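You operate a simulated robot arm through the tools that you are given. There is no shell and no other tool. Be economical: measure what you need, move in short steps, check, and stop when the job is done.

Carry out the task below with a simulated robot arm. There is one attempt and no reset: what you move stays moved.

## Task
Clamp the white rod in the cradle and file its flat end smooth.
Fine: put the file back and open the clamp again; leave the other rods as they are.

Only the result counts: the job must be done as asked and must still hold three seconds after the hand-in. Knocking over, shifting, dropping, spilling or breaking anything else fails it.

## Robot
A 7-joint arm with a two-finger parallel gripper, fixed in place. Base frame: the origin is at the foot of the arm, x ahead of it, y to its left, z up; the work surface is at about z = 0.6. Units: m, degrees, N and s.
With the tool pointing down near the work surface it reaches from about 0.16 to 0.74 m from the base axis. Its first joint turns from -166.0 to 166.0 degrees. Payload 1.57 kg.
Tool frame: the origin (TCP) lies between the finger pads and is the grasp point; the fingertips stand 0.03 m ahead of it; z points along the fingers, y is the line along which they close. The gripper opens to 0.11 m. The fingers are 0.024 m wide and 0.012 m thick; the gripper's body (0.048 by 0.112 m) begins 0.078 m behind the TCP.
Orientation is that of the tool frame in the base frame, as [roll, pitch, yaw] about the fixed x, y, z axes, in that order (R = Rz(yaw) Ry(pitch) Rx(roll)). With the fingers straight down and closing along the base's y, the tool's x points along the base's -x, its y along +y and its z along -z.

## Interface
- The arm moves only by the tool move_arm. Its argument "series" is a list of rows, each a list of 7 numbers: the shift along the tool's x, y, z in m, then the turn, a rotation vector about the tool's x, y, z in degrees, then the finger opening in m, from 0 to 0.11. In form: [[x, y, z, ax, ay, az, grip], ...]. A call has 1 to 10 rows; each row is the pose to reach, as a shift and turn from the pose commanded when the call began, along the tool's axes at that moment. A row lasts 0.2 s, in which the tool goes at most 0.05 m and 8.6 degrees; a call with a longer step from one row to the next is refused whole, and so is a gripper value outside its range. A pose out of reach is approached as far as the arm can. The call stops where the force on the tool passes 40 N (or 10 N more than at its start, if that is more) or the arm is blocked; 0.2 s more then pass. The fingers move at their own pace (about 0.045 m/s each) and stop on an object; they squeeze with about 28 N. The grip force told is the motor's: it shows also when the fingers shut on nothing. Time passes only in rows, and 0.2 s behind the last, so rows that repeat a pose let the fingers close. The reply holds the time, the measured pose of the TCP, the force on the tool along the base axes, the opening and the grip force, in the units named above and with some noise, and new pictures: "show" is both (left out), scene, wrist or none.
- Cameras (640 x 400 px; columns grow to the right, rows downward): "scene" is fixed at [0.0503, -0.6505, 1.3813]; the picture's right is [0.43, -0.90, 0.00], its down [-0.81, -0.38, -0.45] and it looks along [0.41, 0.19, -0.89] (base axes); focal length 314 px, centre (320, 200). "wrist" rides on the gripper at [0.07, 0.016, -0.141] in the tool frame; the picture's right is [-0.23, 0.97, 0.00], its down [-0.86, -0.20, -0.48] and it looks along [-0.47, -0.11, 0.88] (tool axes); focal length 222 px, centre (320, 200). There is no depth. A picture from a camera that has moved, and an enlarged one, comes with that camera's place and axes in the base frame and with its lens.
- slide_trunk(by): slides the trunk up (or, below 0, down) by that many m; the arm rides with it, the base frame stays. It gives what a move gives, with no picture.
- enlarge(camera, box): a new picture of the part [left, top, right, bottom] of that camera's present view, enlarged. No time passes.
- sign_off(): hands the job in; it is judged then, once.

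Go step by step. Nothing tells you positions but the pictures and the camera data: compare them with the known pose of the tool, close in by small moves and look again before you grip or let go. The budget is 120 turns and 170 pictures, counting those below and the enlarged ones. Unless the task says otherwise, let go and move clear before handing in, and close with one line.

The tools are called after ">>>" as a command line: name --pt "numbers of a row" for each row, then --argument value for the rest, lists and objects as JSON in quotes. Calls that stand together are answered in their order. move_arm: Moves the arm, as the interface text tells. Its arguments: {"type":"object","properties":{"series":{"type":"array"},"show":{"type":"string","enum":["both","scene","wrist","none"]}},"required":["series"]} The other tools are called the same way: slide_trunk (by) slides the trunk up or down; enlarge (camera, box) takes an enlarged picture of a part of a camera's view; sign_off () hands the job in.

At the start:

```text
clock: 0.0
position: [0.3003, -0.3112, 0.899]
ee_rot: [-180.0, -0.1, -179.9]
force: [-0.4, 0.2, -0.2]
gripper_width: 0.11
grasp_force: 0.1
trunk travel left (down, up): [-0.425, 0.165]
```

scene: 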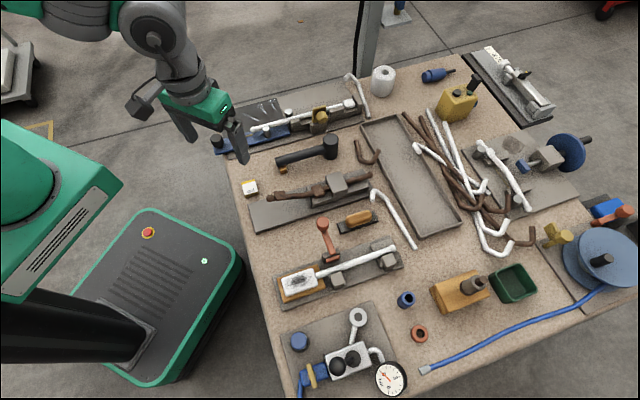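
wrist: 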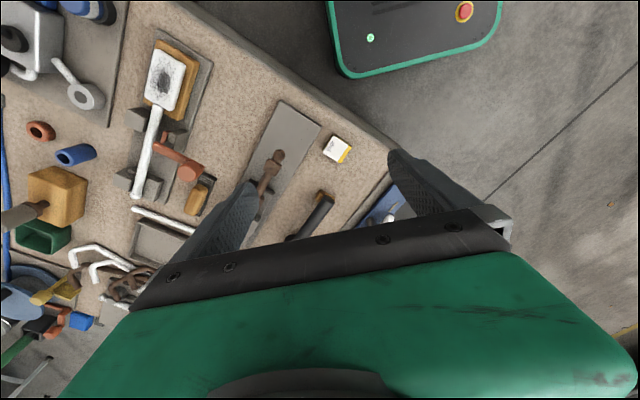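

I see a crowded bench with several cradles holding rods; I need to identify the white rod in the cradle with a clamp and the file. I'll enlarge the likely areas first.

>>> enlarge --camera "scene" --box '[240, 180, 440, 310]'

>>> enlarge --camera "scene" --box '[200, 70, 400, 200]'

>>> enlarge --camera "scene" --box '[400, 40, 600, 170]'

```text
3.08 times, centred on (340, 245) of scene
camera zoom: at [0.0503, -0.6505, 1.3813], right [0.43, -0.9, 0.0], down [-0.81, -0.38, -0.45], along [0.41, 0.19, -0.89], focal length 965 px, centre (258, 62)
```

zoom: 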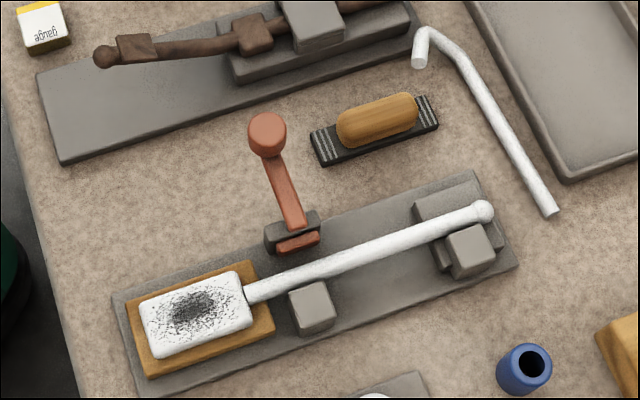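

```text
3.08 times, centred on (300, 135) of scene
camera zoom: at [0.0503, -0.6505, 1.3813], right [0.43, -0.9, 0.0], down [-0.81, -0.38, -0.45], along [0.41, 0.19, -0.89], focal length 965 px, centre (382, 400)
```

zoom: 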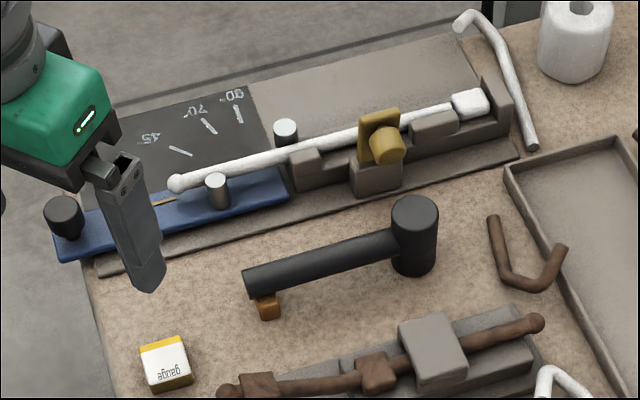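

```text
3.08 times, centred on (500, 105) of scene
camera zoom: at [0.0503, -0.6505, 1.3813], right [0.43, -0.9, 0.0], down [-0.81, -0.38, -0.45], along [0.41, 0.19, -0.89], focal length 965 px, centre (-234, 492)
```

zoom: 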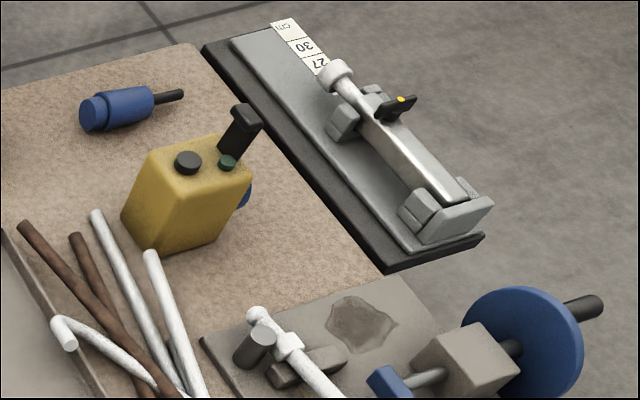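

The station at the front left has the paddle rod, a red lever clamp, and next to it a black block file with an orange handle. I'll move above it for a close view.

>>> move_arm --pt "0.02 -0.04 0 0 0 0 0.11" --pt "0.04 -0.08 0 0 0 0 0.11" --pt "0.06 -0.12 0 0 0 0 0.11" --pt "0.08 -0.16 0 0 0 0 0.11" --pt "0.1 -0.19 0 0 0 0 0.11"

```text
clock: 1.2
position: [0.1976, -0.5031, 0.8999]
ee_rot: [179.9, 0.0, -180.0]
force: [-0.7, 0.2, 0.5]
gripper_width: 0.11
grasp_force: 0.1
trunk travel left (down, up): [-0.425, 0.165]
camera wrist: at [0.1285, -0.4865, 1.0408], right [0.23, 0.97, 0.0], down [0.86, -0.2, 0.48], along [0.47, -0.11, -0.88], focal length 222 px, centre (320, 200)
```

scene: 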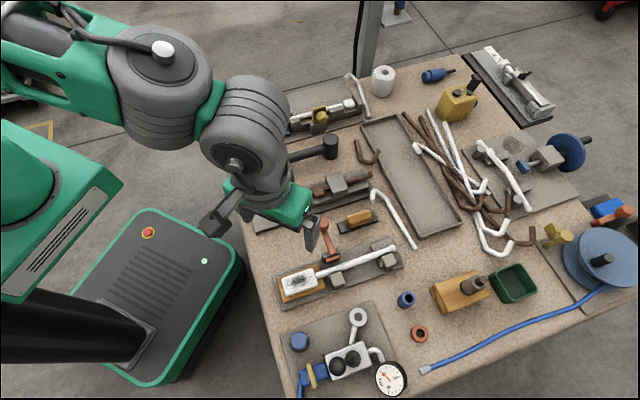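
wrist: 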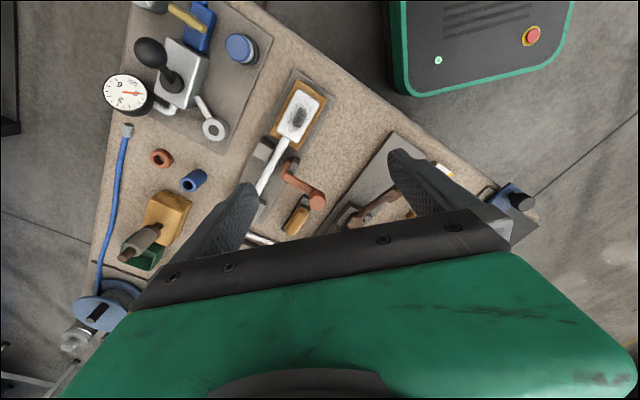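

The paddle, lever and file are visible in the wrist view. I'll enlarge to understand the clamp's mechanism.

>>> enlarge --camera "wrist" --box '[230, 70, 370, 250]'

>>> enlarge --camera "scene" --box '[270, 190, 410, 310]'

```text
2.22 times, centred on (300, 160) of wrist
camera zoom: at [0.1285, -0.4865, 1.0408], right [0.23, 0.97, 0.0], down [0.86, -0.2, 0.48], along [0.47, -0.11, -0.88], focal length 494 px, centre (364, 289)
```

zoom: 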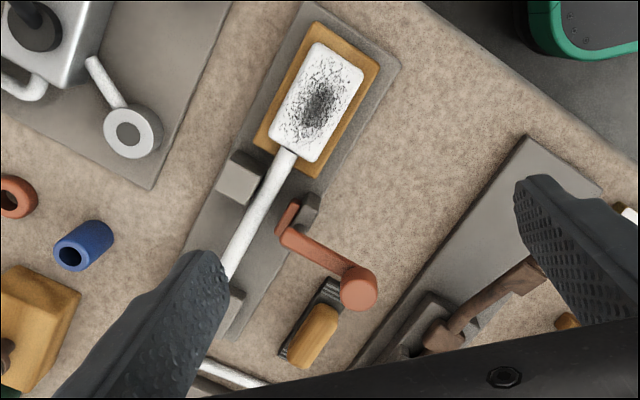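

```text
3.33 times, centred on (340, 250) of scene
camera zoom: at [0.0503, -0.6505, 1.3813], right [0.43, -0.9, 0.0], down [-0.81, -0.38, -0.45], along [0.41, 0.19, -0.89], focal length 1045 px, centre (253, 33)
```

zoom: 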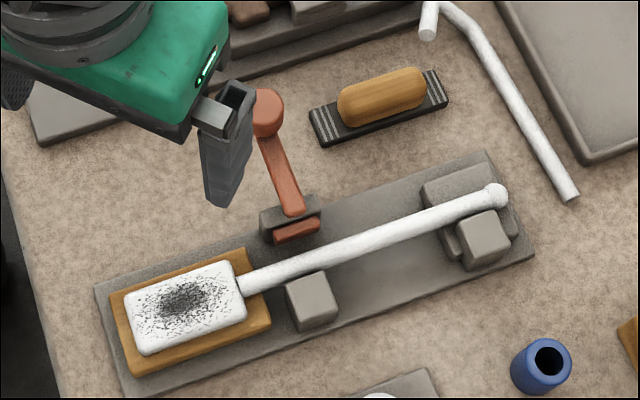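

The knob of the red lever is near (0.316, -0.535, 0.684) and its foot near (0.262, -0.58, 0.665). I'll go lower for a closer look at the mechanism.

>>> move_arm --pt "0 -0.02 0.04 0 0 0 0.11" --pt "0 -0.045 0.08 0 0 0 0.11" --pt "0 -0.045 0.1 0 0 0 0.11" --show "none"

>>> enlarge --camera "wrist" --box '[200, 60, 440, 230]'

```text
clock: 2.0
position: [0.1975, -0.5487, 0.8012]
ee_rot: [-180.0, 0.0, 180.0]
force: [-0.1, -1.1, 0.3]
gripper_width: 0.11
grasp_force: 0.1
trunk travel left (down, up): [-0.425, 0.165]
```

```text
2.35 times, centred on (320, 145) of wrist
camera zoom: at [0.1282, -0.5313, 0.9418], right [0.23, 0.97, 0.0], down [0.86, -0.2, 0.48], along [0.47, -0.11, -0.88], focal length 523 px, centre (320, 329)
```

zoom: 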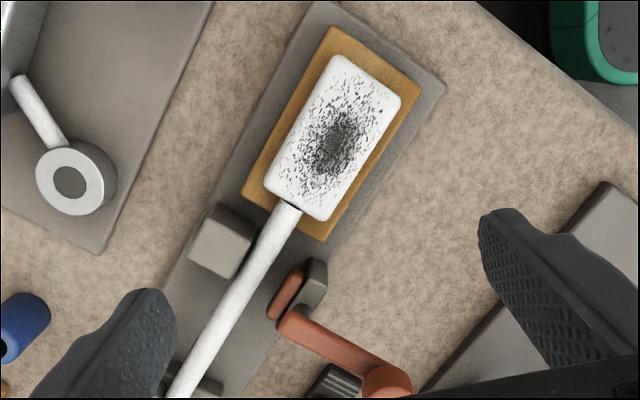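

I can't see yet how the lever moves, so I'll take a lower view along the rod from the paddle end.

>>> move_arm --pt "0.01 0.017 0 1.4 -3.39 6.33 0.11" --pt "0.02 0.034 0 2.8 -6.77 12.66 0.11" --pt "0.031 0.051 0 4.2 -10.16 18.99 0.11" --pt "0.041 0.067 0 5.6 -13.54 25.31 0.11" --pt "0.051 0.084 0 7.0 -16.93 31.64 0.11" --pt "0.061 0.101 0 8.4 -20.3 37.97 0.11" --pt "0.0715 0.118 0 9.81 -23.7 44.3 0.11" --show "wrist"

>>> enlarge --camera "wrist" --box '[240, 120, 440, 245]'

```text
clock: 3.6
position: [0.1254, -0.4273, 0.7996]
ee_rot: [180.0, 25.1, 134.9]
force: [1.3, -0.5, -0.6]
gripper_width: 0.1103
grasp_force: 0.0
trunk travel left (down, up): [-0.425, 0.165]
camera wrist: at [0.0499, -0.329, 0.8977], right [0.84, 0.54, 0.1], down [0.26, -0.55, 0.8], along [0.48, -0.64, -0.6], focal length 222 px, centre (320, 200)
```

wrist: 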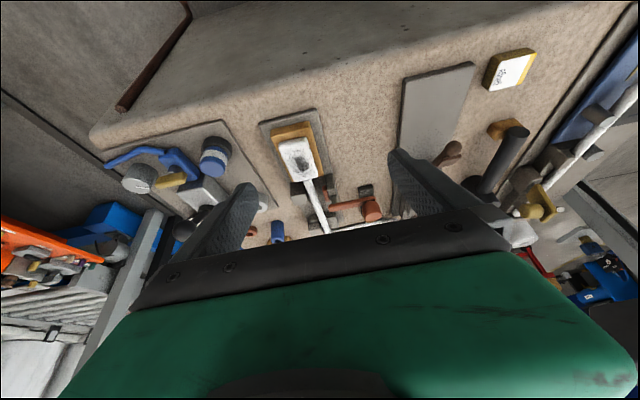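

```text
3.20 times, centred on (340, 182) of wrist
camera zoom: at [0.0499, -0.329, 0.8977], right [0.84, 0.54, 0.1], down [0.26, -0.55, 0.8], along [0.48, -0.64, -0.6], focal length 711 px, centre (256, 256)
```

zoom: 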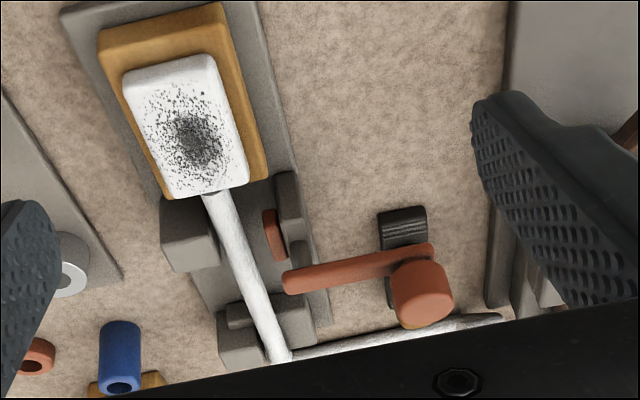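

The lever is horizontal with a vertical knob at its outer end, so it looks like a crank about a vertical pivot driving the red jaw pad. I'll straighten the tool and turn it to grip the knob tangentially.

>>> move_arm --pt "-0.025 0.012 0 0 8.3 0 0.06" --pt "-0.05 0.024 0.001 0 16.6 0 0.06" --pt "-0.075 0.0367 0.002 0 25 0 0.06" --show "none"

>>> move_arm --pt "0 0 0 0 0 -8.5 0.06" --pt "0 0 0 0 0 -17 0.06" --pt "0 0 0 0 0 -25.5 0.06" --pt "0 0 0 0 0 -34 0.06" --pt "0 0 0 0 0 -42.5 0.06" --pt "0 0 0 0 0 -51 0.06" --pt "0 0 0 0 0 -59.5 0.06" --pt "0 0 0 0 0 -68 0.06" --pt "0 0 0 0 0 -76.5 0.06" --pt "0 0 0 0 0 -85 0.06" --show "wrist"

```text
clock: 4.4
position: [0.2015, -0.4488, 0.8302]
ee_rot: [-180.0, -0.1, 134.9]
force: [-0.9, 0.3, -0.9]
gripper_width: 0.0602
grasp_force: 0.0
trunk travel left (down, up): [-0.425, 0.165]
```

```text
clock: 6.6
position: [0.2019, -0.45, 0.8284]
ee_rot: [-179.9, 0.0, -139.9]
force: [-1.0, -0.5, -0.2]
gripper_width: 0.06
grasp_force: 0.0
trunk travel left (down, up): [-0.425, 0.165]
camera wrist: at [0.138, -0.483, 0.9694], right [-0.45, 0.89, 0.0], down [0.78, 0.4, 0.48], along [0.43, 0.22, -0.88], focal length 222 px, centre (320, 200)
```

wrist: 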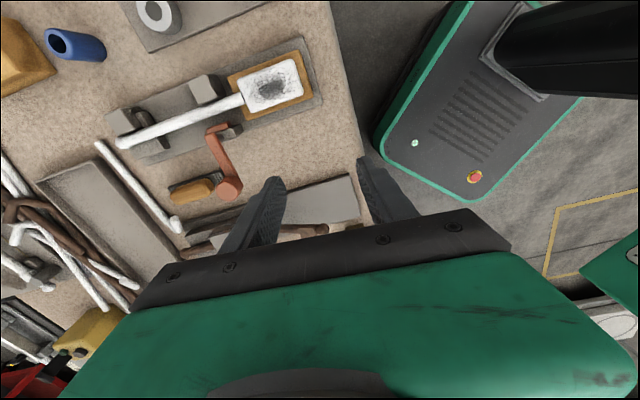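

The tool's yaw now matches the lever's direction. I'll move above the knob and check before descending.

>>> move_arm --pt "-0.01 -0.045 0.01 0 0 0 0.06" --pt "-0.02 -0.09 0.03 0 0 0 0.06" --pt "-0.031 -0.14 0.05 0 0 0 0.06" --pt "-0.031 -0.14 0.06 0 0 0 0.06"

```text
refused: row 2 steps farther than a row can; nothing moved
```

>>> move_arm --pt "-0.008 -0.035 0.01 0 0 0 0.06" --pt "-0.016 -0.07 0.03 0 0 0 0.06" --pt "-0.024 -0.105 0.045 0 0 0 0.06" --pt "-0.031 -0.14 0.06 0 0 0 0.06"

```text
clock: 7.6
position: [0.3175, -0.5407, 0.7698]
ee_rot: [-179.9, 0.0, -140.1]
force: [0.5, -0.8, 0.1]
gripper_width: 0.0601
grasp_force: 0.1
trunk travel left (down, up): [-0.425, 0.165]
camera wrist: at [0.2537, -0.5719, 0.9095], right [-0.45, 0.89, 0.0], down [0.78, 0.4, 0.48], along [0.43, 0.21, -0.88], focal length 222 px, centre (320, 200)
```

scene: 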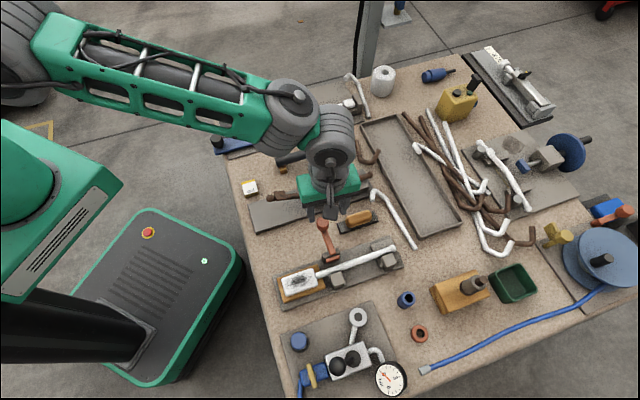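
wrist: 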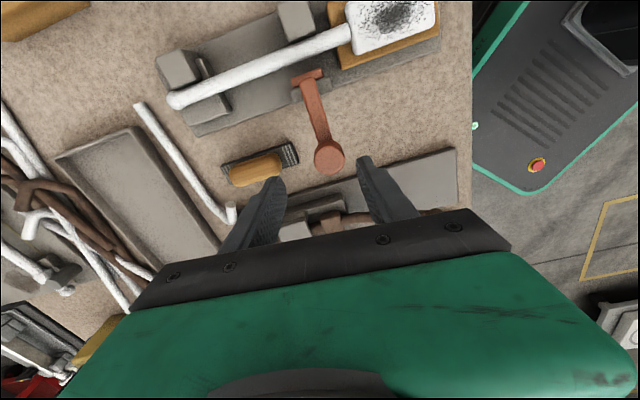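

The knob lies between the fingers, about 6 mm off. I'll descend onto it and close.

>>> move_arm --pt "0 0.006 0.03 0 0 0 0.06" --pt "0 0.006 0.06 0 0 0 0.06" --pt "0 0.006 0.078 0 0 0 0.06"

>>> enlarge --camera "scene" --box '[270, 160, 410, 290]'

```text
clock: 8.4
position: [0.3129, -0.5329, 0.6906]
ee_rot: [180.0, -0.1, -140.0]
force: [-0.4, -0.1, 0.1]
gripper_width: 0.06
grasp_force: 0.1
trunk travel left (down, up): [-0.425, 0.165]
camera wrist: at [0.2484, -0.5655, 0.8308], right [-0.45, 0.89, 0.0], down [0.78, 0.4, 0.48], along [0.43, 0.22, -0.88], focal length 222 px, centre (320, 200)
```

scene: 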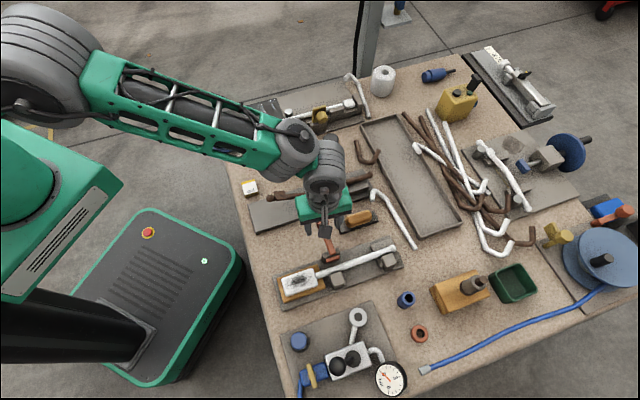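
wrist: 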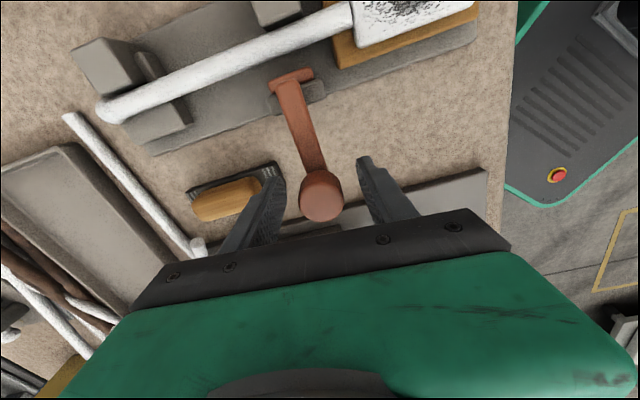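

```text
3.08 times, centred on (340, 225) of scene
camera zoom: at [0.0503, -0.6505, 1.3813], right [0.43, -0.9, 0.0], down [-0.81, -0.38, -0.45], along [0.41, 0.19, -0.89], focal length 965 px, centre (258, 123)
```

zoom: 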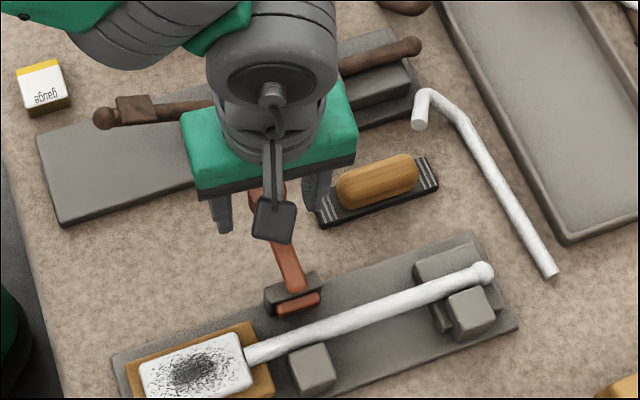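

The knob is centred between the fingers. I'll close on it, then test which way the lever yields with small nudges.

>>> move_arm --pt "0 0 0 0 0 0 0.02" --pt "0 0 0 0 0 0 0.02" --pt "0 0 0 0 0 0 0.02" --show "none"

>>> move_arm --pt "0 -0.003 0 0 0 0 0.02" --pt "0 -0.006 0 0 0 0 0.02" --pt "0 -0.01 0 0 0 0 0.02" --show "wrist"

```text
clock: 9.2
position: [0.3122, -0.5334, 0.6902]
ee_rot: [179.9, -0.1, -140.0]
force: [-2.2, 3.3, -0.2]
gripper_width: 0.0292
grasp_force: 23.3
trunk travel left (down, up): [-0.425, 0.165]
```

```text
clock: 9.9
position: [0.312, -0.5331, 0.6898]
ee_rot: [179.1, 0.1, -140.1]
force: [-11.0, 16.0, 17.8]
gripper_width: 0.029
grasp_force: 38.8
trunk travel left (down, up): [-0.425, 0.165]
stopped in row 3: the force on the tool passed its limit (the readings are from after the stop); the commanded pose is now the measured one
camera wrist: at [0.2489, -0.5664, 0.8306], right [-0.45, 0.89, 0.01], down [0.79, 0.39, 0.48], along [0.42, 0.23, -0.88], focal length 222 px, centre (320, 200)
```

wrist: 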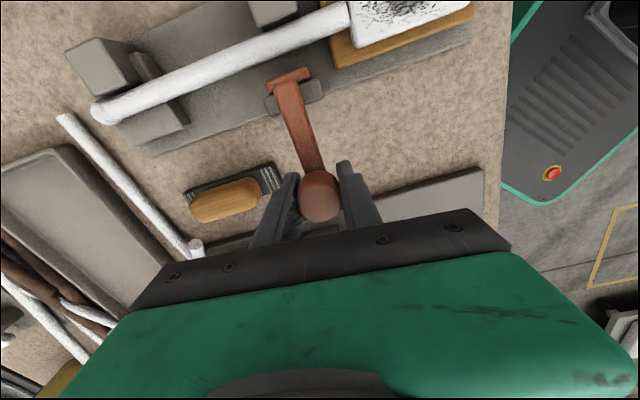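

The lever doesn't yield sideways. I'll test lifting it (a hinge parallel to the rod).

>>> move_arm --pt "0 0 -0.004 0 0 0 0.02" --pt "0 0 -0.008 0 0 0 0.02" --pt "0.001 0 -0.012 0 0 0 0.02" --show "none"

```text
clock: 10.7
position: [0.3115, -0.5324, 0.6952]
ee_rot: [178.7, 0.3, -140.1]
force: [-7.5, 14.3, -27.4]
gripper_width: 0.0293
grasp_force: 39.2
trunk travel left (down, up): [-0.425, 0.165]
```

It rose 5 mm with about 27 N resistance, either moving stiffly or slipping. I'll look.

>>> enlarge --camera "wrist" --box '[240, 40, 400, 240]'

>>> enlarge --camera "scene" --box '[290, 180, 390, 280]'

```text
2.00 times, centred on (320, 140) of wrist
camera zoom: at [0.2494, -0.5676, 0.8358], right [-0.45, 0.89, 0.02], down [0.79, 0.39, 0.48], along [0.42, 0.23, -0.88], focal length 444 px, centre (320, 320)
```

zoom: 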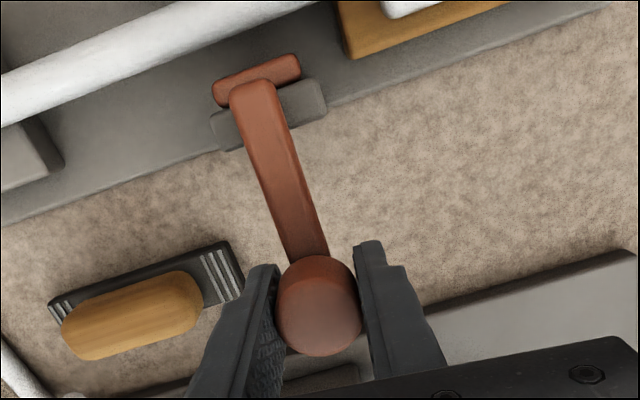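

```text
4.00 times, centred on (340, 230) of scene
camera zoom: at [0.0503, -0.6505, 1.3813], right [0.43, -0.9, 0.0], down [-0.81, -0.38, -0.45], along [0.41, 0.19, -0.89], focal length 1254 px, centre (240, 80)
```

zoom: 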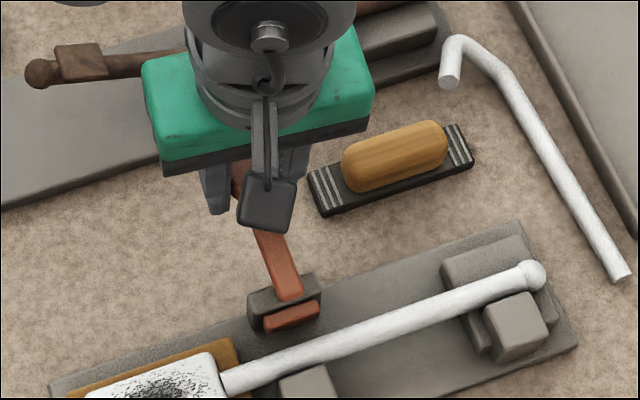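

Not clearly rising. I'll return to neutral height and test pushing radially inward toward the rod (a push clamp).

>>> move_arm --pt "0 0 0.006 0 0 0 0.02" --pt "0.003 0.0 0.011 0 0 0 0.02" --pt "0.007 0 0.011 0 0 0 0.02" --pt "0.011 0 0.011 0 0 0 0.02" --show "none"

```text
clock: 11.3
position: [0.3117, -0.5341, 0.696]
ee_rot: [179.0, 0.2, -139.9]
force: [-4.0, 20.5, 20.4]
gripper_width: 0.0289
grasp_force: 38.4
trunk travel left (down, up): [-0.425, 0.165]
stopped in row 2: the force on the tool passed its limit (the readings are from after the stop); the commanded pose is now the measured one
```

Stresses have built up between hand and knob. I'll open the fingers to zero the forces, then look.

>>> move_arm --pt "0 0 0 0 0 0 0.05" --pt "0 0 0 0 0 0 0.05" --show "wrist"

>>> enlarge --camera "wrist" --box '[240, 40, 400, 240]'

```text
clock: 11.9
position: [0.3121, -0.5362, 0.6918]
ee_rot: [179.1, 0.2, -139.9]
force: [0.3, -0.6, -0.2]
gripper_width: 0.0498
grasp_force: 0.1
trunk travel left (down, up): [-0.425, 0.165]
camera wrist: at [0.249, -0.5699, 0.8329], right [-0.45, 0.89, 0.02], down [0.79, 0.39, 0.48], along [0.42, 0.23, -0.88], focal length 222 px, centre (320, 200)
```

wrist: 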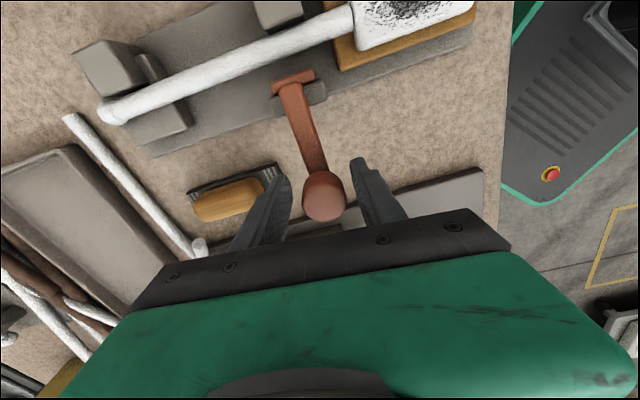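

```text
2.00 times, centred on (320, 140) of wrist
camera zoom: at [0.249, -0.5699, 0.8329], right [-0.45, 0.89, 0.02], down [0.79, 0.39, 0.48], along [0.42, 0.23, -0.88], focal length 444 px, centre (320, 320)
```

zoom: 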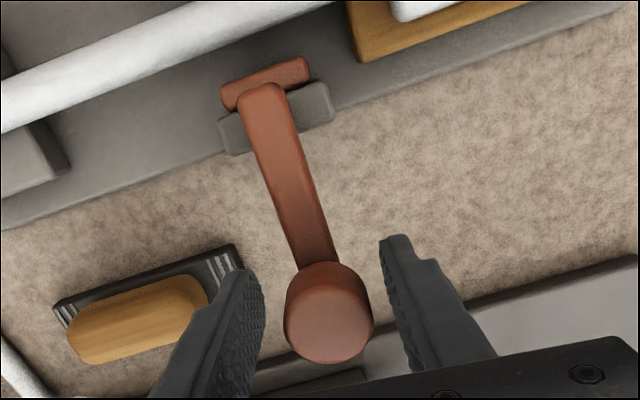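

The lever hasn't moved. I'll regrip and test the other sideways direction.

>>> move_arm --pt "0 0.001 0 0.9 0 0 0.02" --pt "0 0.001 0 0.9 0 0 0.02" --pt "0 0.001 0 0.9 0 0 0.02" --show "none"

>>> move_arm --pt "0 0.003 0 0 0 0 0.02" --pt "0 0.006 0 0 0 0 0.02" --pt "0 0.01 0 0 0 0 0.02" --show "none"

```text
clock: 12.7
position: [0.3113, -0.5351, 0.6914]
ee_rot: [179.8, 0.3, -140.0]
force: [-5.3, 6.3, 2.4]
gripper_width: 0.0292
grasp_force: 28.8
trunk travel left (down, up): [-0.425, 0.165]
```

```text
clock: 13.5
position: [0.3056, -0.5281, 0.6925]
ee_rot: [180.0, 0.4, -140.0]
force: [1.3, -2.4, -3.3]
gripper_width: 0.0284
grasp_force: 39.2
trunk travel left (down, up): [-0.425, 0.165]
```

The lever swings freely toward the paddle side about a vertical pivot near (0.262, -0.582), radius 0.069. I'll follow the arc, turning the tool with it.

>>> move_arm --pt "0.0028 0.0094 0 0 0 -8 0.02" --pt "0.0067 0.0183 0 0 0 -16 0.02" --pt "0.0119 0.0265 0 0 0 -24 0.02" --pt "0.0181 0.034 0 0 0 -32 0.02" --pt "0.0252 0.0404 0 0 0 -40 0.02"

```text
clock: 14.7
position: [0.2605, -0.5149, 0.691]
ee_rot: [-179.8, 0.1, -99.9]
force: [6.8, -16.6, -6.2]
gripper_width: 0.0279
grasp_force: 38.3
trunk travel left (down, up): [-0.425, 0.165]
camera wrist: at [0.2314, -0.5799, 0.8324], right [-0.92, 0.39, 0.0], down [0.34, 0.81, 0.48], along [0.19, 0.44, -0.88], focal length 222 px, centre (320, 200)
```

scene: 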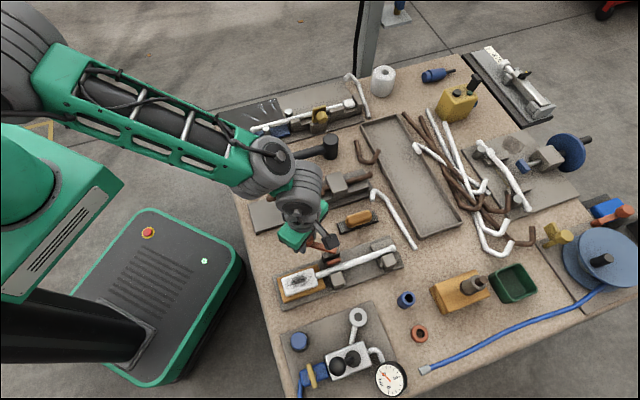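
wrist: 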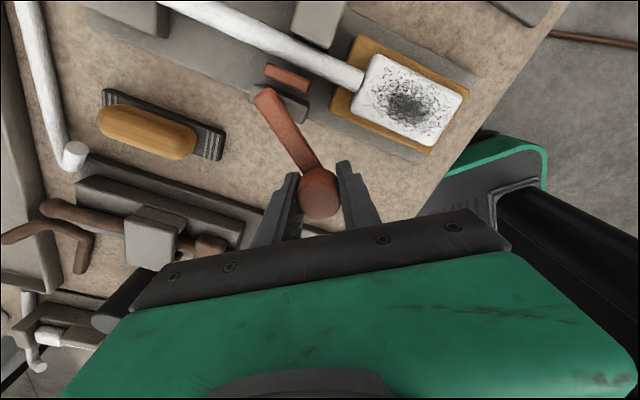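

The pad is advancing toward the rod. I'll continue the arc with a refined pivot.

>>> move_arm --pt "0.0049 0.0077 0 0 0 -8 0.02" --pt "0.0089 0.0162 0 0 0 -16 0.02" --pt "0.0142 0.024 0 0 0 -24 0.02" --pt "0.0204 0.031 0 0 0 -32 0.02" --pt "0.0276 0.0371 0 0 0 -40 0.02"

>>> enlarge --camera "wrist" --box '[220, 40, 460, 240]'

```text
clock: 16.0
position: [0.2431, -0.4777, 0.6661]
ee_rot: [-172.2, 15.4, -62.5]
force: [-9.2, 15.7, 11.0]
gripper_width: 0.0202
grasp_force: 0.1
out of reach, approached as far as the arm can: row 3, 4, 5
trunk travel left (down, up): [-0.425, 0.165]
stopped in row 5: the force on the tool passed its limit (the readings are from after the stop); the commanded pose is now the measured one
camera wrist: at [0.2593, -0.5855, 0.7793], right [-0.97, -0.22, -0.07], down [-0.2, 0.67, 0.71], along [-0.11, 0.71, -0.7], focal length 222 px, centre (320, 200)
```

scene: 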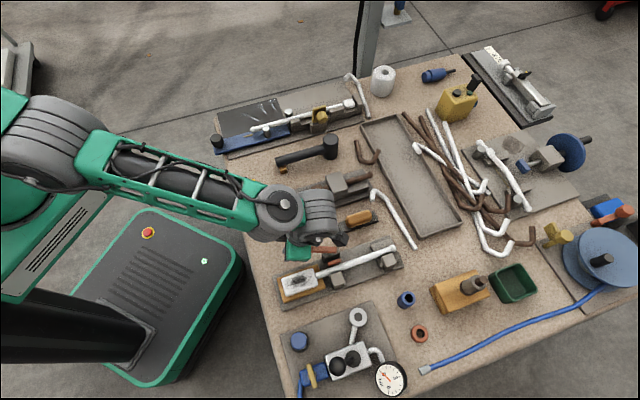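
wrist: 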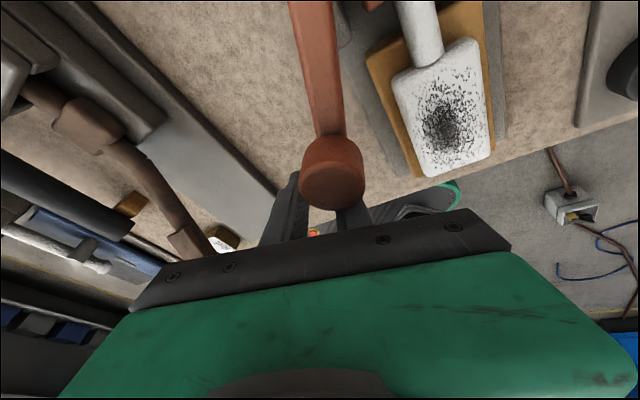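

```text
2.00 times, centred on (340, 140) of wrist
camera zoom: at [0.2593, -0.5855, 0.7793], right [-0.97, -0.22, -0.07], down [-0.2, 0.67, 0.71], along [-0.11, 0.71, -0.7], focal length 444 px, centre (280, 320)
```

zoom: 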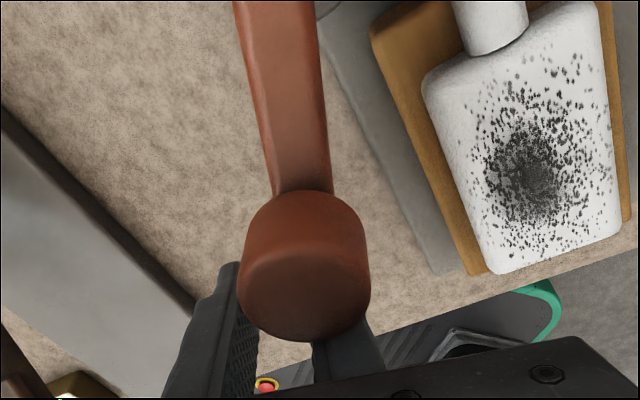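

The wrist hit a turn limit and the fingers slipped off, but the lever has swung to about 107°. I'll back up clear of the knob, then regrip with the hand flipped so the turn stays within range.

>>> move_arm --pt "-0.0103 -0.0052 -0.0171 0 0 0 0.05" --pt "-0.0206 -0.0104 -0.0342 0 0 0 0.05" --pt "-0.0309 -0.0156 -0.0513 0 0 0 0.05" --pt "-0.0412 -0.0208 -0.0684 0 0 0 0.05" --pt "-0.0515 -0.026 -0.0855 0 0 0 0.05"

```text
clock: 17.2
position: [0.2436, -0.4501, 0.7634]
ee_rot: [-172.1, 15.2, -62.4]
force: [0.1, 0.0, 0.3]
gripper_width: 0.0499
grasp_force: 0.1
trunk travel left (down, up): [-0.425, 0.165]
camera wrist: at [0.2596, -0.5579, 0.8776], right [-0.97, -0.22, -0.07], down [-0.2, 0.68, 0.71], along [-0.11, 0.7, -0.7], focal length 222 px, centre (320, 200)
```

scene: 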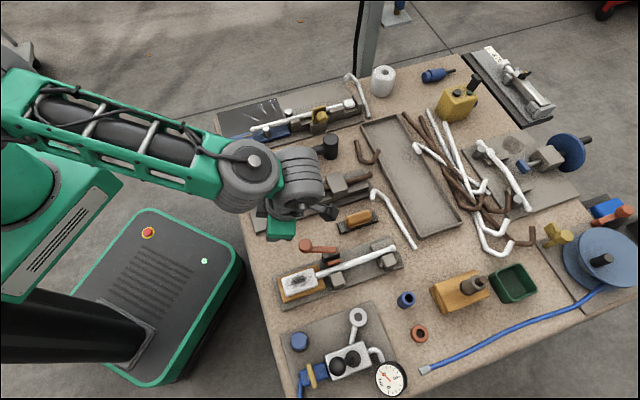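
wrist: 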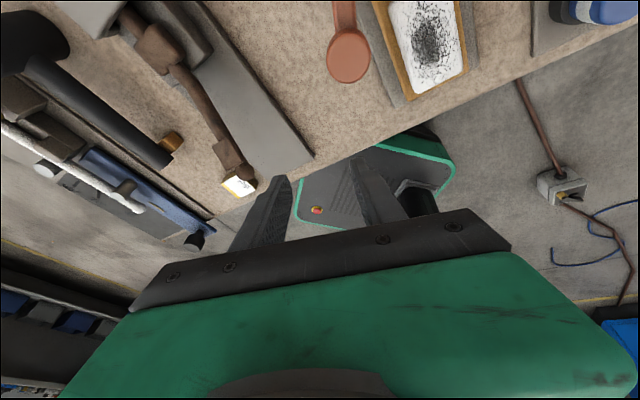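

The lever knob is now near (0.243, -0.52). I'll level the tool, then turn it back the long way round to about yaw 110.

>>> move_arm --pt "-0.003 -0.002 -0.01 -2.55 5.1 0 0.05" --pt "-0.005 -0.003 -0.02 -5.1 10.2 0 0.05" --pt "-0.008 -0.004 -0.029 -7.65 15.4 0 0.05" --show "none"

>>> move_arm --pt "0 0 0 0 0 8.5 0.05" --pt "0 0 0 0 0 17 0.05" --pt "0 0 0 0 0 25.5 0.05" --pt "0 0 0 0 0 34 0.05" --pt "0 0 0 0 0 42.5 0.05" --pt "0 0 0 0 0 51 0.05" --pt "0 0 0 0 0 59.5 0.05" --pt "0 0 0 0 0 68 0.05" --pt "0 0 0 0 0 76.5 0.05" --pt "0 0 0 0 0 85 0.05" --show "none"

>>> move_arm --pt "0 0 0 0 0 8.5 0.05" --pt "0 0 0 0 0 17 0.05" --pt "0 0 0 0 0 25.5 0.05" --pt "0 0 0 0 0 34 0.05" --pt "0 0 0 0 0 42.5 0.05" --pt "0 0 0 0 0 51 0.05" --pt "0 0 0 0 0 59.5 0.05" --pt "0 0 0 0 0 68 0.05" --pt "0 0 0 0 0 76.5 0.05" --pt "0 0 0 0 0 85 0.05" --show "wrist"

```text
clock: 18.0
position: [0.2728, -0.4807, 0.8086]
ee_rot: [-176.8, 0.6, -64.4]
force: [0.0, 0.3, -0.5]
gripper_width: 0.05
grasp_force: 0.1
out of reach, approached as far as the arm can: row 2, 3
trunk travel left (down, up): [-0.425, 0.165]
```

```text
clock: 20.2
position: [0.2724, -0.4831, 0.8093]
ee_rot: [179.7, 3.1, -149.6]
force: [0.5, 0.2, 1.2]
gripper_width: 0.0499
grasp_force: 0.1
trunk travel left (down, up): [-0.425, 0.165]
```

```text
clock: 22.4
position: [0.2733, -0.4827, 0.8087]
ee_rot: [176.9, 0.1, 125.5]
force: [0.4, 0.4, 0.1]
gripper_width: 0.0501
grasp_force: 0.1
trunk travel left (down, up): [-0.425, 0.165]
camera wrist: at [0.239, -0.4206, 0.9503], right [0.92, 0.38, 0.05], down [0.31, -0.83, 0.47], along [0.22, -0.42, -0.88], focal length 222 px, centre (320, 200)
```

wrist: 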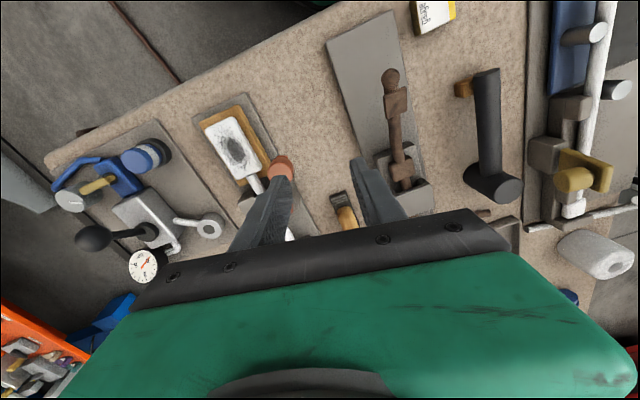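

The knob is at about (0.244, -0.517). I'll move over it, leveling the tool.

>>> move_arm --pt "-0.004 -0.02 0.02 1.5 0 0 0.06" --pt "-0.008 -0.036 0.04 3.1 0 0 0.06" --pt "-0.0104 -0.048 0.066 3.1 0 0 0.06" --show "wrist"

```text
clock: 23.2
position: [0.2443, -0.5185, 0.7422]
ee_rot: [180.0, 0.1, 125.6]
force: [-0.1, 0.6, -0.9]
gripper_width: 0.0601
grasp_force: 0.0
trunk travel left (down, up): [-0.425, 0.165]
camera wrist: at [0.2163, -0.4517, 0.8822], right [0.92, 0.38, 0.0], down [0.33, -0.81, 0.48], along [0.18, -0.44, -0.88], focal length 222 px, centre (320, 200)
```

wrist: 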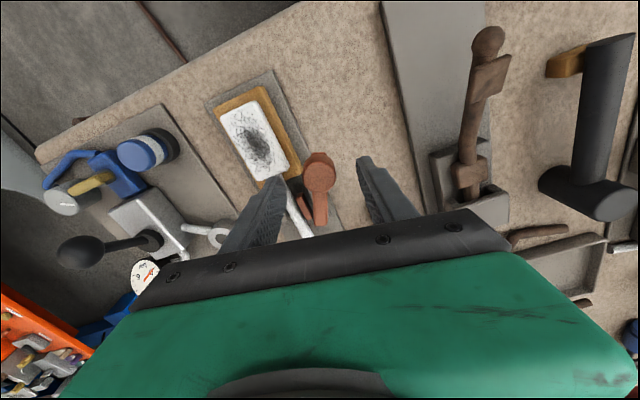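

Centred. I'll descend and grip the knob.

>>> move_arm --pt "0 0 0.025 0 0 0 0.06" --pt "0 0 0.05 0 0 0 0.06" --pt "0 0 0.05 0 0 0 0.02" --pt "0 0 0.05 0 0 0 0.02" --pt "0 0 0.05 0 0 0 0.02" --show "wrist"

```text
clock: 24.4
position: [0.2443, -0.5174, 0.6896]
ee_rot: [180.0, 0.2, 125.5]
force: [0.3, -1.0, -2.2]
gripper_width: 0.0284
grasp_force: 23.3
trunk travel left (down, up): [-0.425, 0.165]
camera wrist: at [0.2164, -0.4513, 0.831], right [0.92, 0.38, 0.0], down [0.34, -0.81, 0.48], along [0.18, -0.44, -0.88], focal length 222 px, centre (320, 200)
```

wrist: 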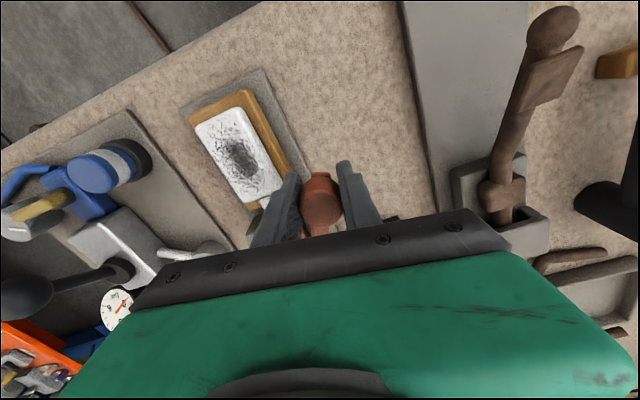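

Gripped. I'll continue swinging the lever along its arc.

>>> move_arm --pt "0.0022 -0.0092 0 0 0 -8 0.02" --pt "0.0031 -0.0186 0 0 0 -16 0.02" --pt "0.0028 -0.0279 0 0 0 -24 0.02"

```text
clock: 25.2
position: [0.2226, -0.5321, 0.6898]
ee_rot: [-179.8, 0.2, 150.1]
force: [25.7, -7.1, -3.2]
gripper_width: 0.0282
grasp_force: 38.7
trunk travel left (down, up): [-0.425, 0.165]
camera wrist: at [0.1696, -0.4821, 0.8307], right [0.68, 0.73, 0.0], down [0.64, -0.6, 0.48], along [0.35, -0.33, -0.88], focal length 222 px, centre (320, 200)
```

scene: 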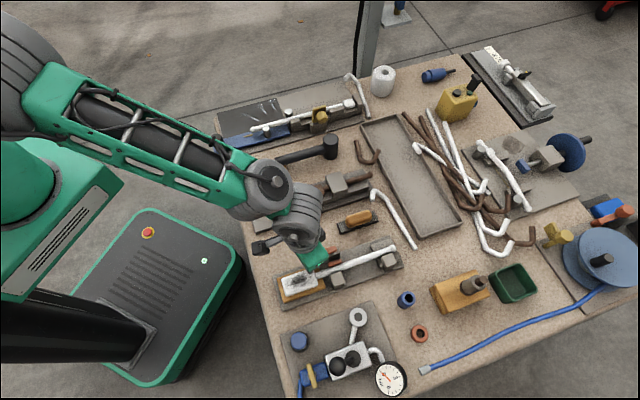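
wrist: 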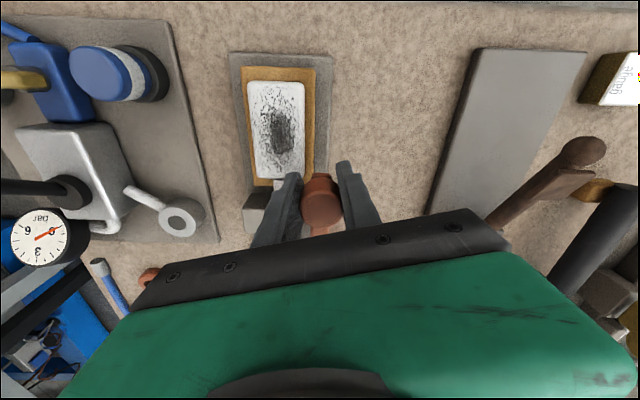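

The lever is at about 131° with resistance rising. I'll continue gently until it seats.

>>> move_arm --pt "-0.001 -0.004 0 0 0 -4 0.02" --pt "-0.0005 -0.0079 0 0 0 -8 0.02" --pt "0 -0.012 0 0 0 -11 0.02" --pt "0.0005 -0.0158 0 0 0 -14 0.02"

```text
clock: 25.7
position: [0.2207, -0.5317, 0.6901]
ee_rot: [179.5, 0.1, 155.4]
force: [27.5, 15.7, 6.7]
gripper_width: 0.0281
grasp_force: 38.6
trunk travel left (down, up): [-0.425, 0.165]
stopped in row 2: the force on the tool passed its limit (the readings are from after the stop); the commanded pose is now the measured one
camera wrist: at [0.1625, -0.4886, 0.8309], right [0.61, 0.79, 0.01], down [0.69, -0.54, 0.48], along [0.38, -0.29, -0.88], focal length 222 px, centre (320, 200)
```

scene: 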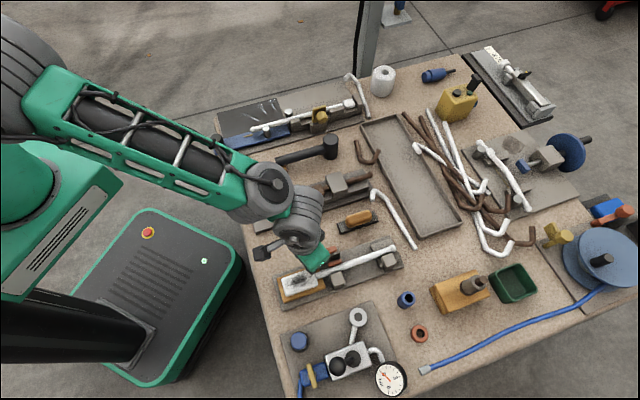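
wrist: 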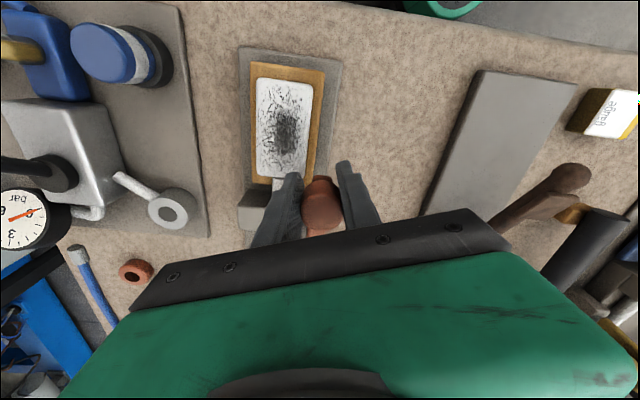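

The lever hit its stop at about 130°, a swing of some 85-90°. I'll release, lift and inspect the pad against the rod.

>>> move_arm --pt "0 0 0 0 0 0 0.05" --pt "0 0 0 0 0 0 0.05" --pt "0 0 -0.03 0 0 0 0.05" --pt "0 0 -0.06 0 0 0 0.05" --pt "0.03 0 -0.09 0 0 0 0.06" --pt "0.07 0 -0.1 0 0 0 0.06"

>>> enlarge --camera "scene" --box '[270, 200, 410, 310]'

>>> enlarge --camera "wrist" --box '[230, 60, 430, 220]'

```text
clock: 27.1
position: [0.1527, -0.5029, 0.7881]
ee_rot: [179.6, 0.0, 155.0]
force: [0.7, 0.1, 0.3]
gripper_width: 0.0598
grasp_force: 0.1
trunk travel left (down, up): [-0.425, 0.165]
camera wrist: at [0.0956, -0.4588, 0.9294], right [0.62, 0.79, 0.01], down [0.69, -0.55, 0.48], along [0.38, -0.29, -0.88], focal length 222 px, centre (320, 200)
```

scene: 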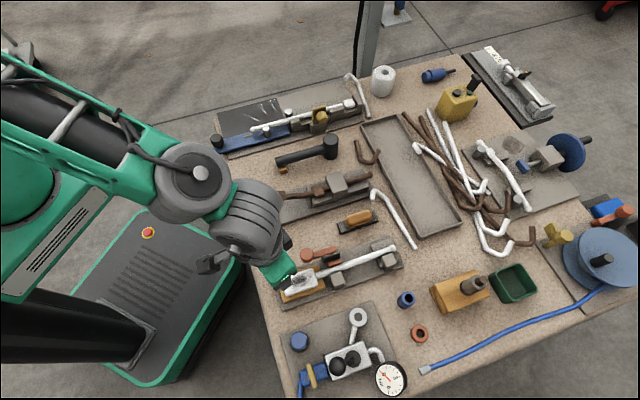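
wrist: 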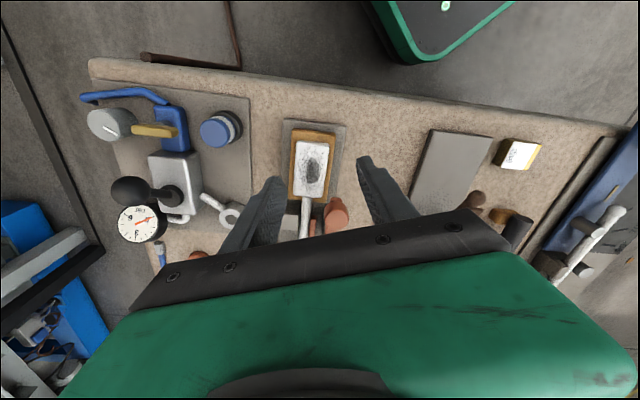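

```text
3.64 times, centred on (340, 255) of scene
camera zoom: at [0.0503, -0.6505, 1.3813], right [0.43, -0.9, 0.0], down [-0.81, -0.38, -0.45], along [0.41, 0.19, -0.89], focal length 1140 px, centre (247, 0)
```

zoom: 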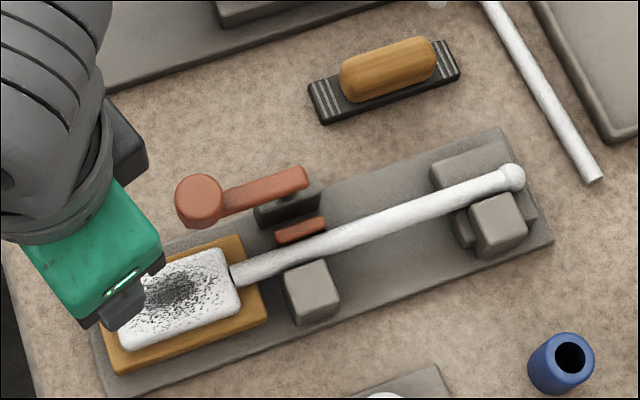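

```text
2.50 times, centred on (330, 140) of wrist
camera zoom: at [0.0956, -0.4588, 0.9294], right [0.62, 0.79, 0.01], down [0.69, -0.55, 0.48], along [0.38, -0.29, -0.88], focal length 555 px, centre (295, 350)
```

zoom: 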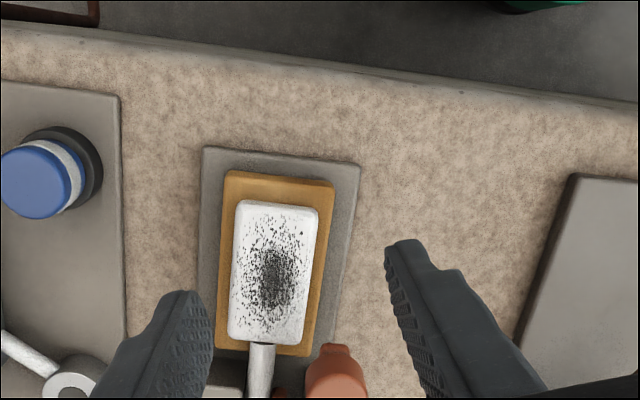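

The lever now lies parallel to the rod and the pad has advanced. I'll check closely that it touches the rod.

>>> enlarge --camera "scene" --box '[325, 240, 365, 280]'

```text
10.00 times, centred on (345, 260) of scene
camera zoom: at [0.0503, -0.6505, 1.3813], right [0.43, -0.9, 0.0], down [-0.81, -0.38, -0.45], along [0.41, 0.19, -0.89], focal length 3136 px, centre (70, -400)
```

zoom: 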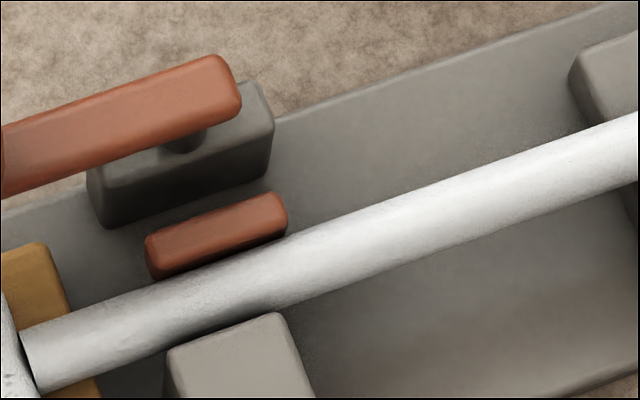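

The rod is pinned between pad and block. Next, the file: its handle is near (0.387, -0.602, 0.63), long axis about parallel to the rod, so I'll go above it with yaw 136.

>>> move_arm --pt "-0.042 0.0016 0 0 0 3.2 0.06" --pt "-0.084 0.0032 0 0 0 6.4 0.06" --pt "-0.126 0.0048 0.0 0 0 9.6 0.06" --pt "-0.168 0.0064 0.005 0 0 12.8 0.06" --pt "-0.21 0.008 0.01 0 0 16 0.06" --pt "-0.2548 0.0097 0.018 0.3 0 19 0.06"

>>> enlarge --camera "wrist" --box '[220, 80, 420, 240]'

```text
clock: 28.5
position: [0.389, -0.6023, 0.7698]
ee_rot: [179.9, -0.3, 135.8]
force: [-0.4, -0.9, 0.0]
gripper_width: 0.0602
grasp_force: 0.1
trunk travel left (down, up): [-0.425, 0.165]
camera wrist: at [0.3499, -0.5424, 0.9099], right [0.84, 0.54, 0.0], down [0.48, -0.74, 0.47], along [0.26, -0.4, -0.88], focal length 222 px, centre (320, 200)
```

scene: 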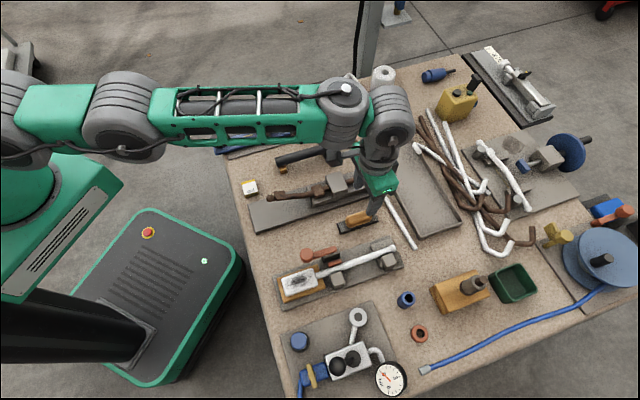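
wrist: 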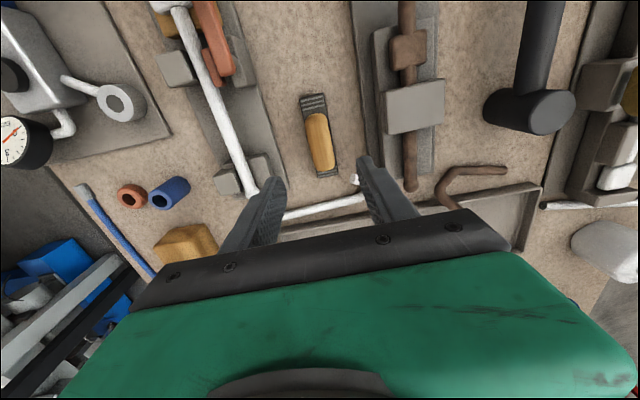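

```text
2.50 times, centred on (320, 160) of wrist
camera zoom: at [0.3499, -0.5424, 0.9099], right [0.84, 0.54, 0.0], down [0.48, -0.74, 0.47], along [0.26, -0.4, -0.88], focal length 555 px, centre (320, 300)
```

zoom: 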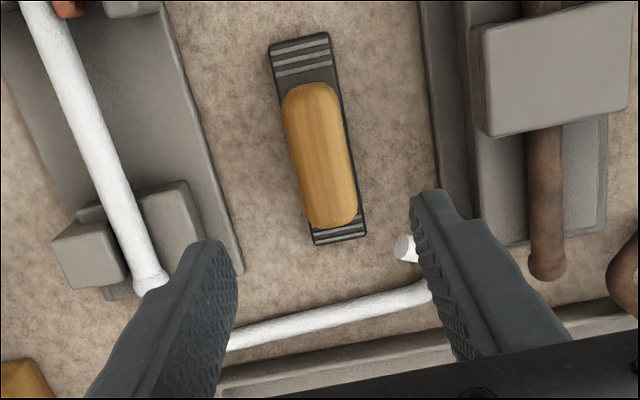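

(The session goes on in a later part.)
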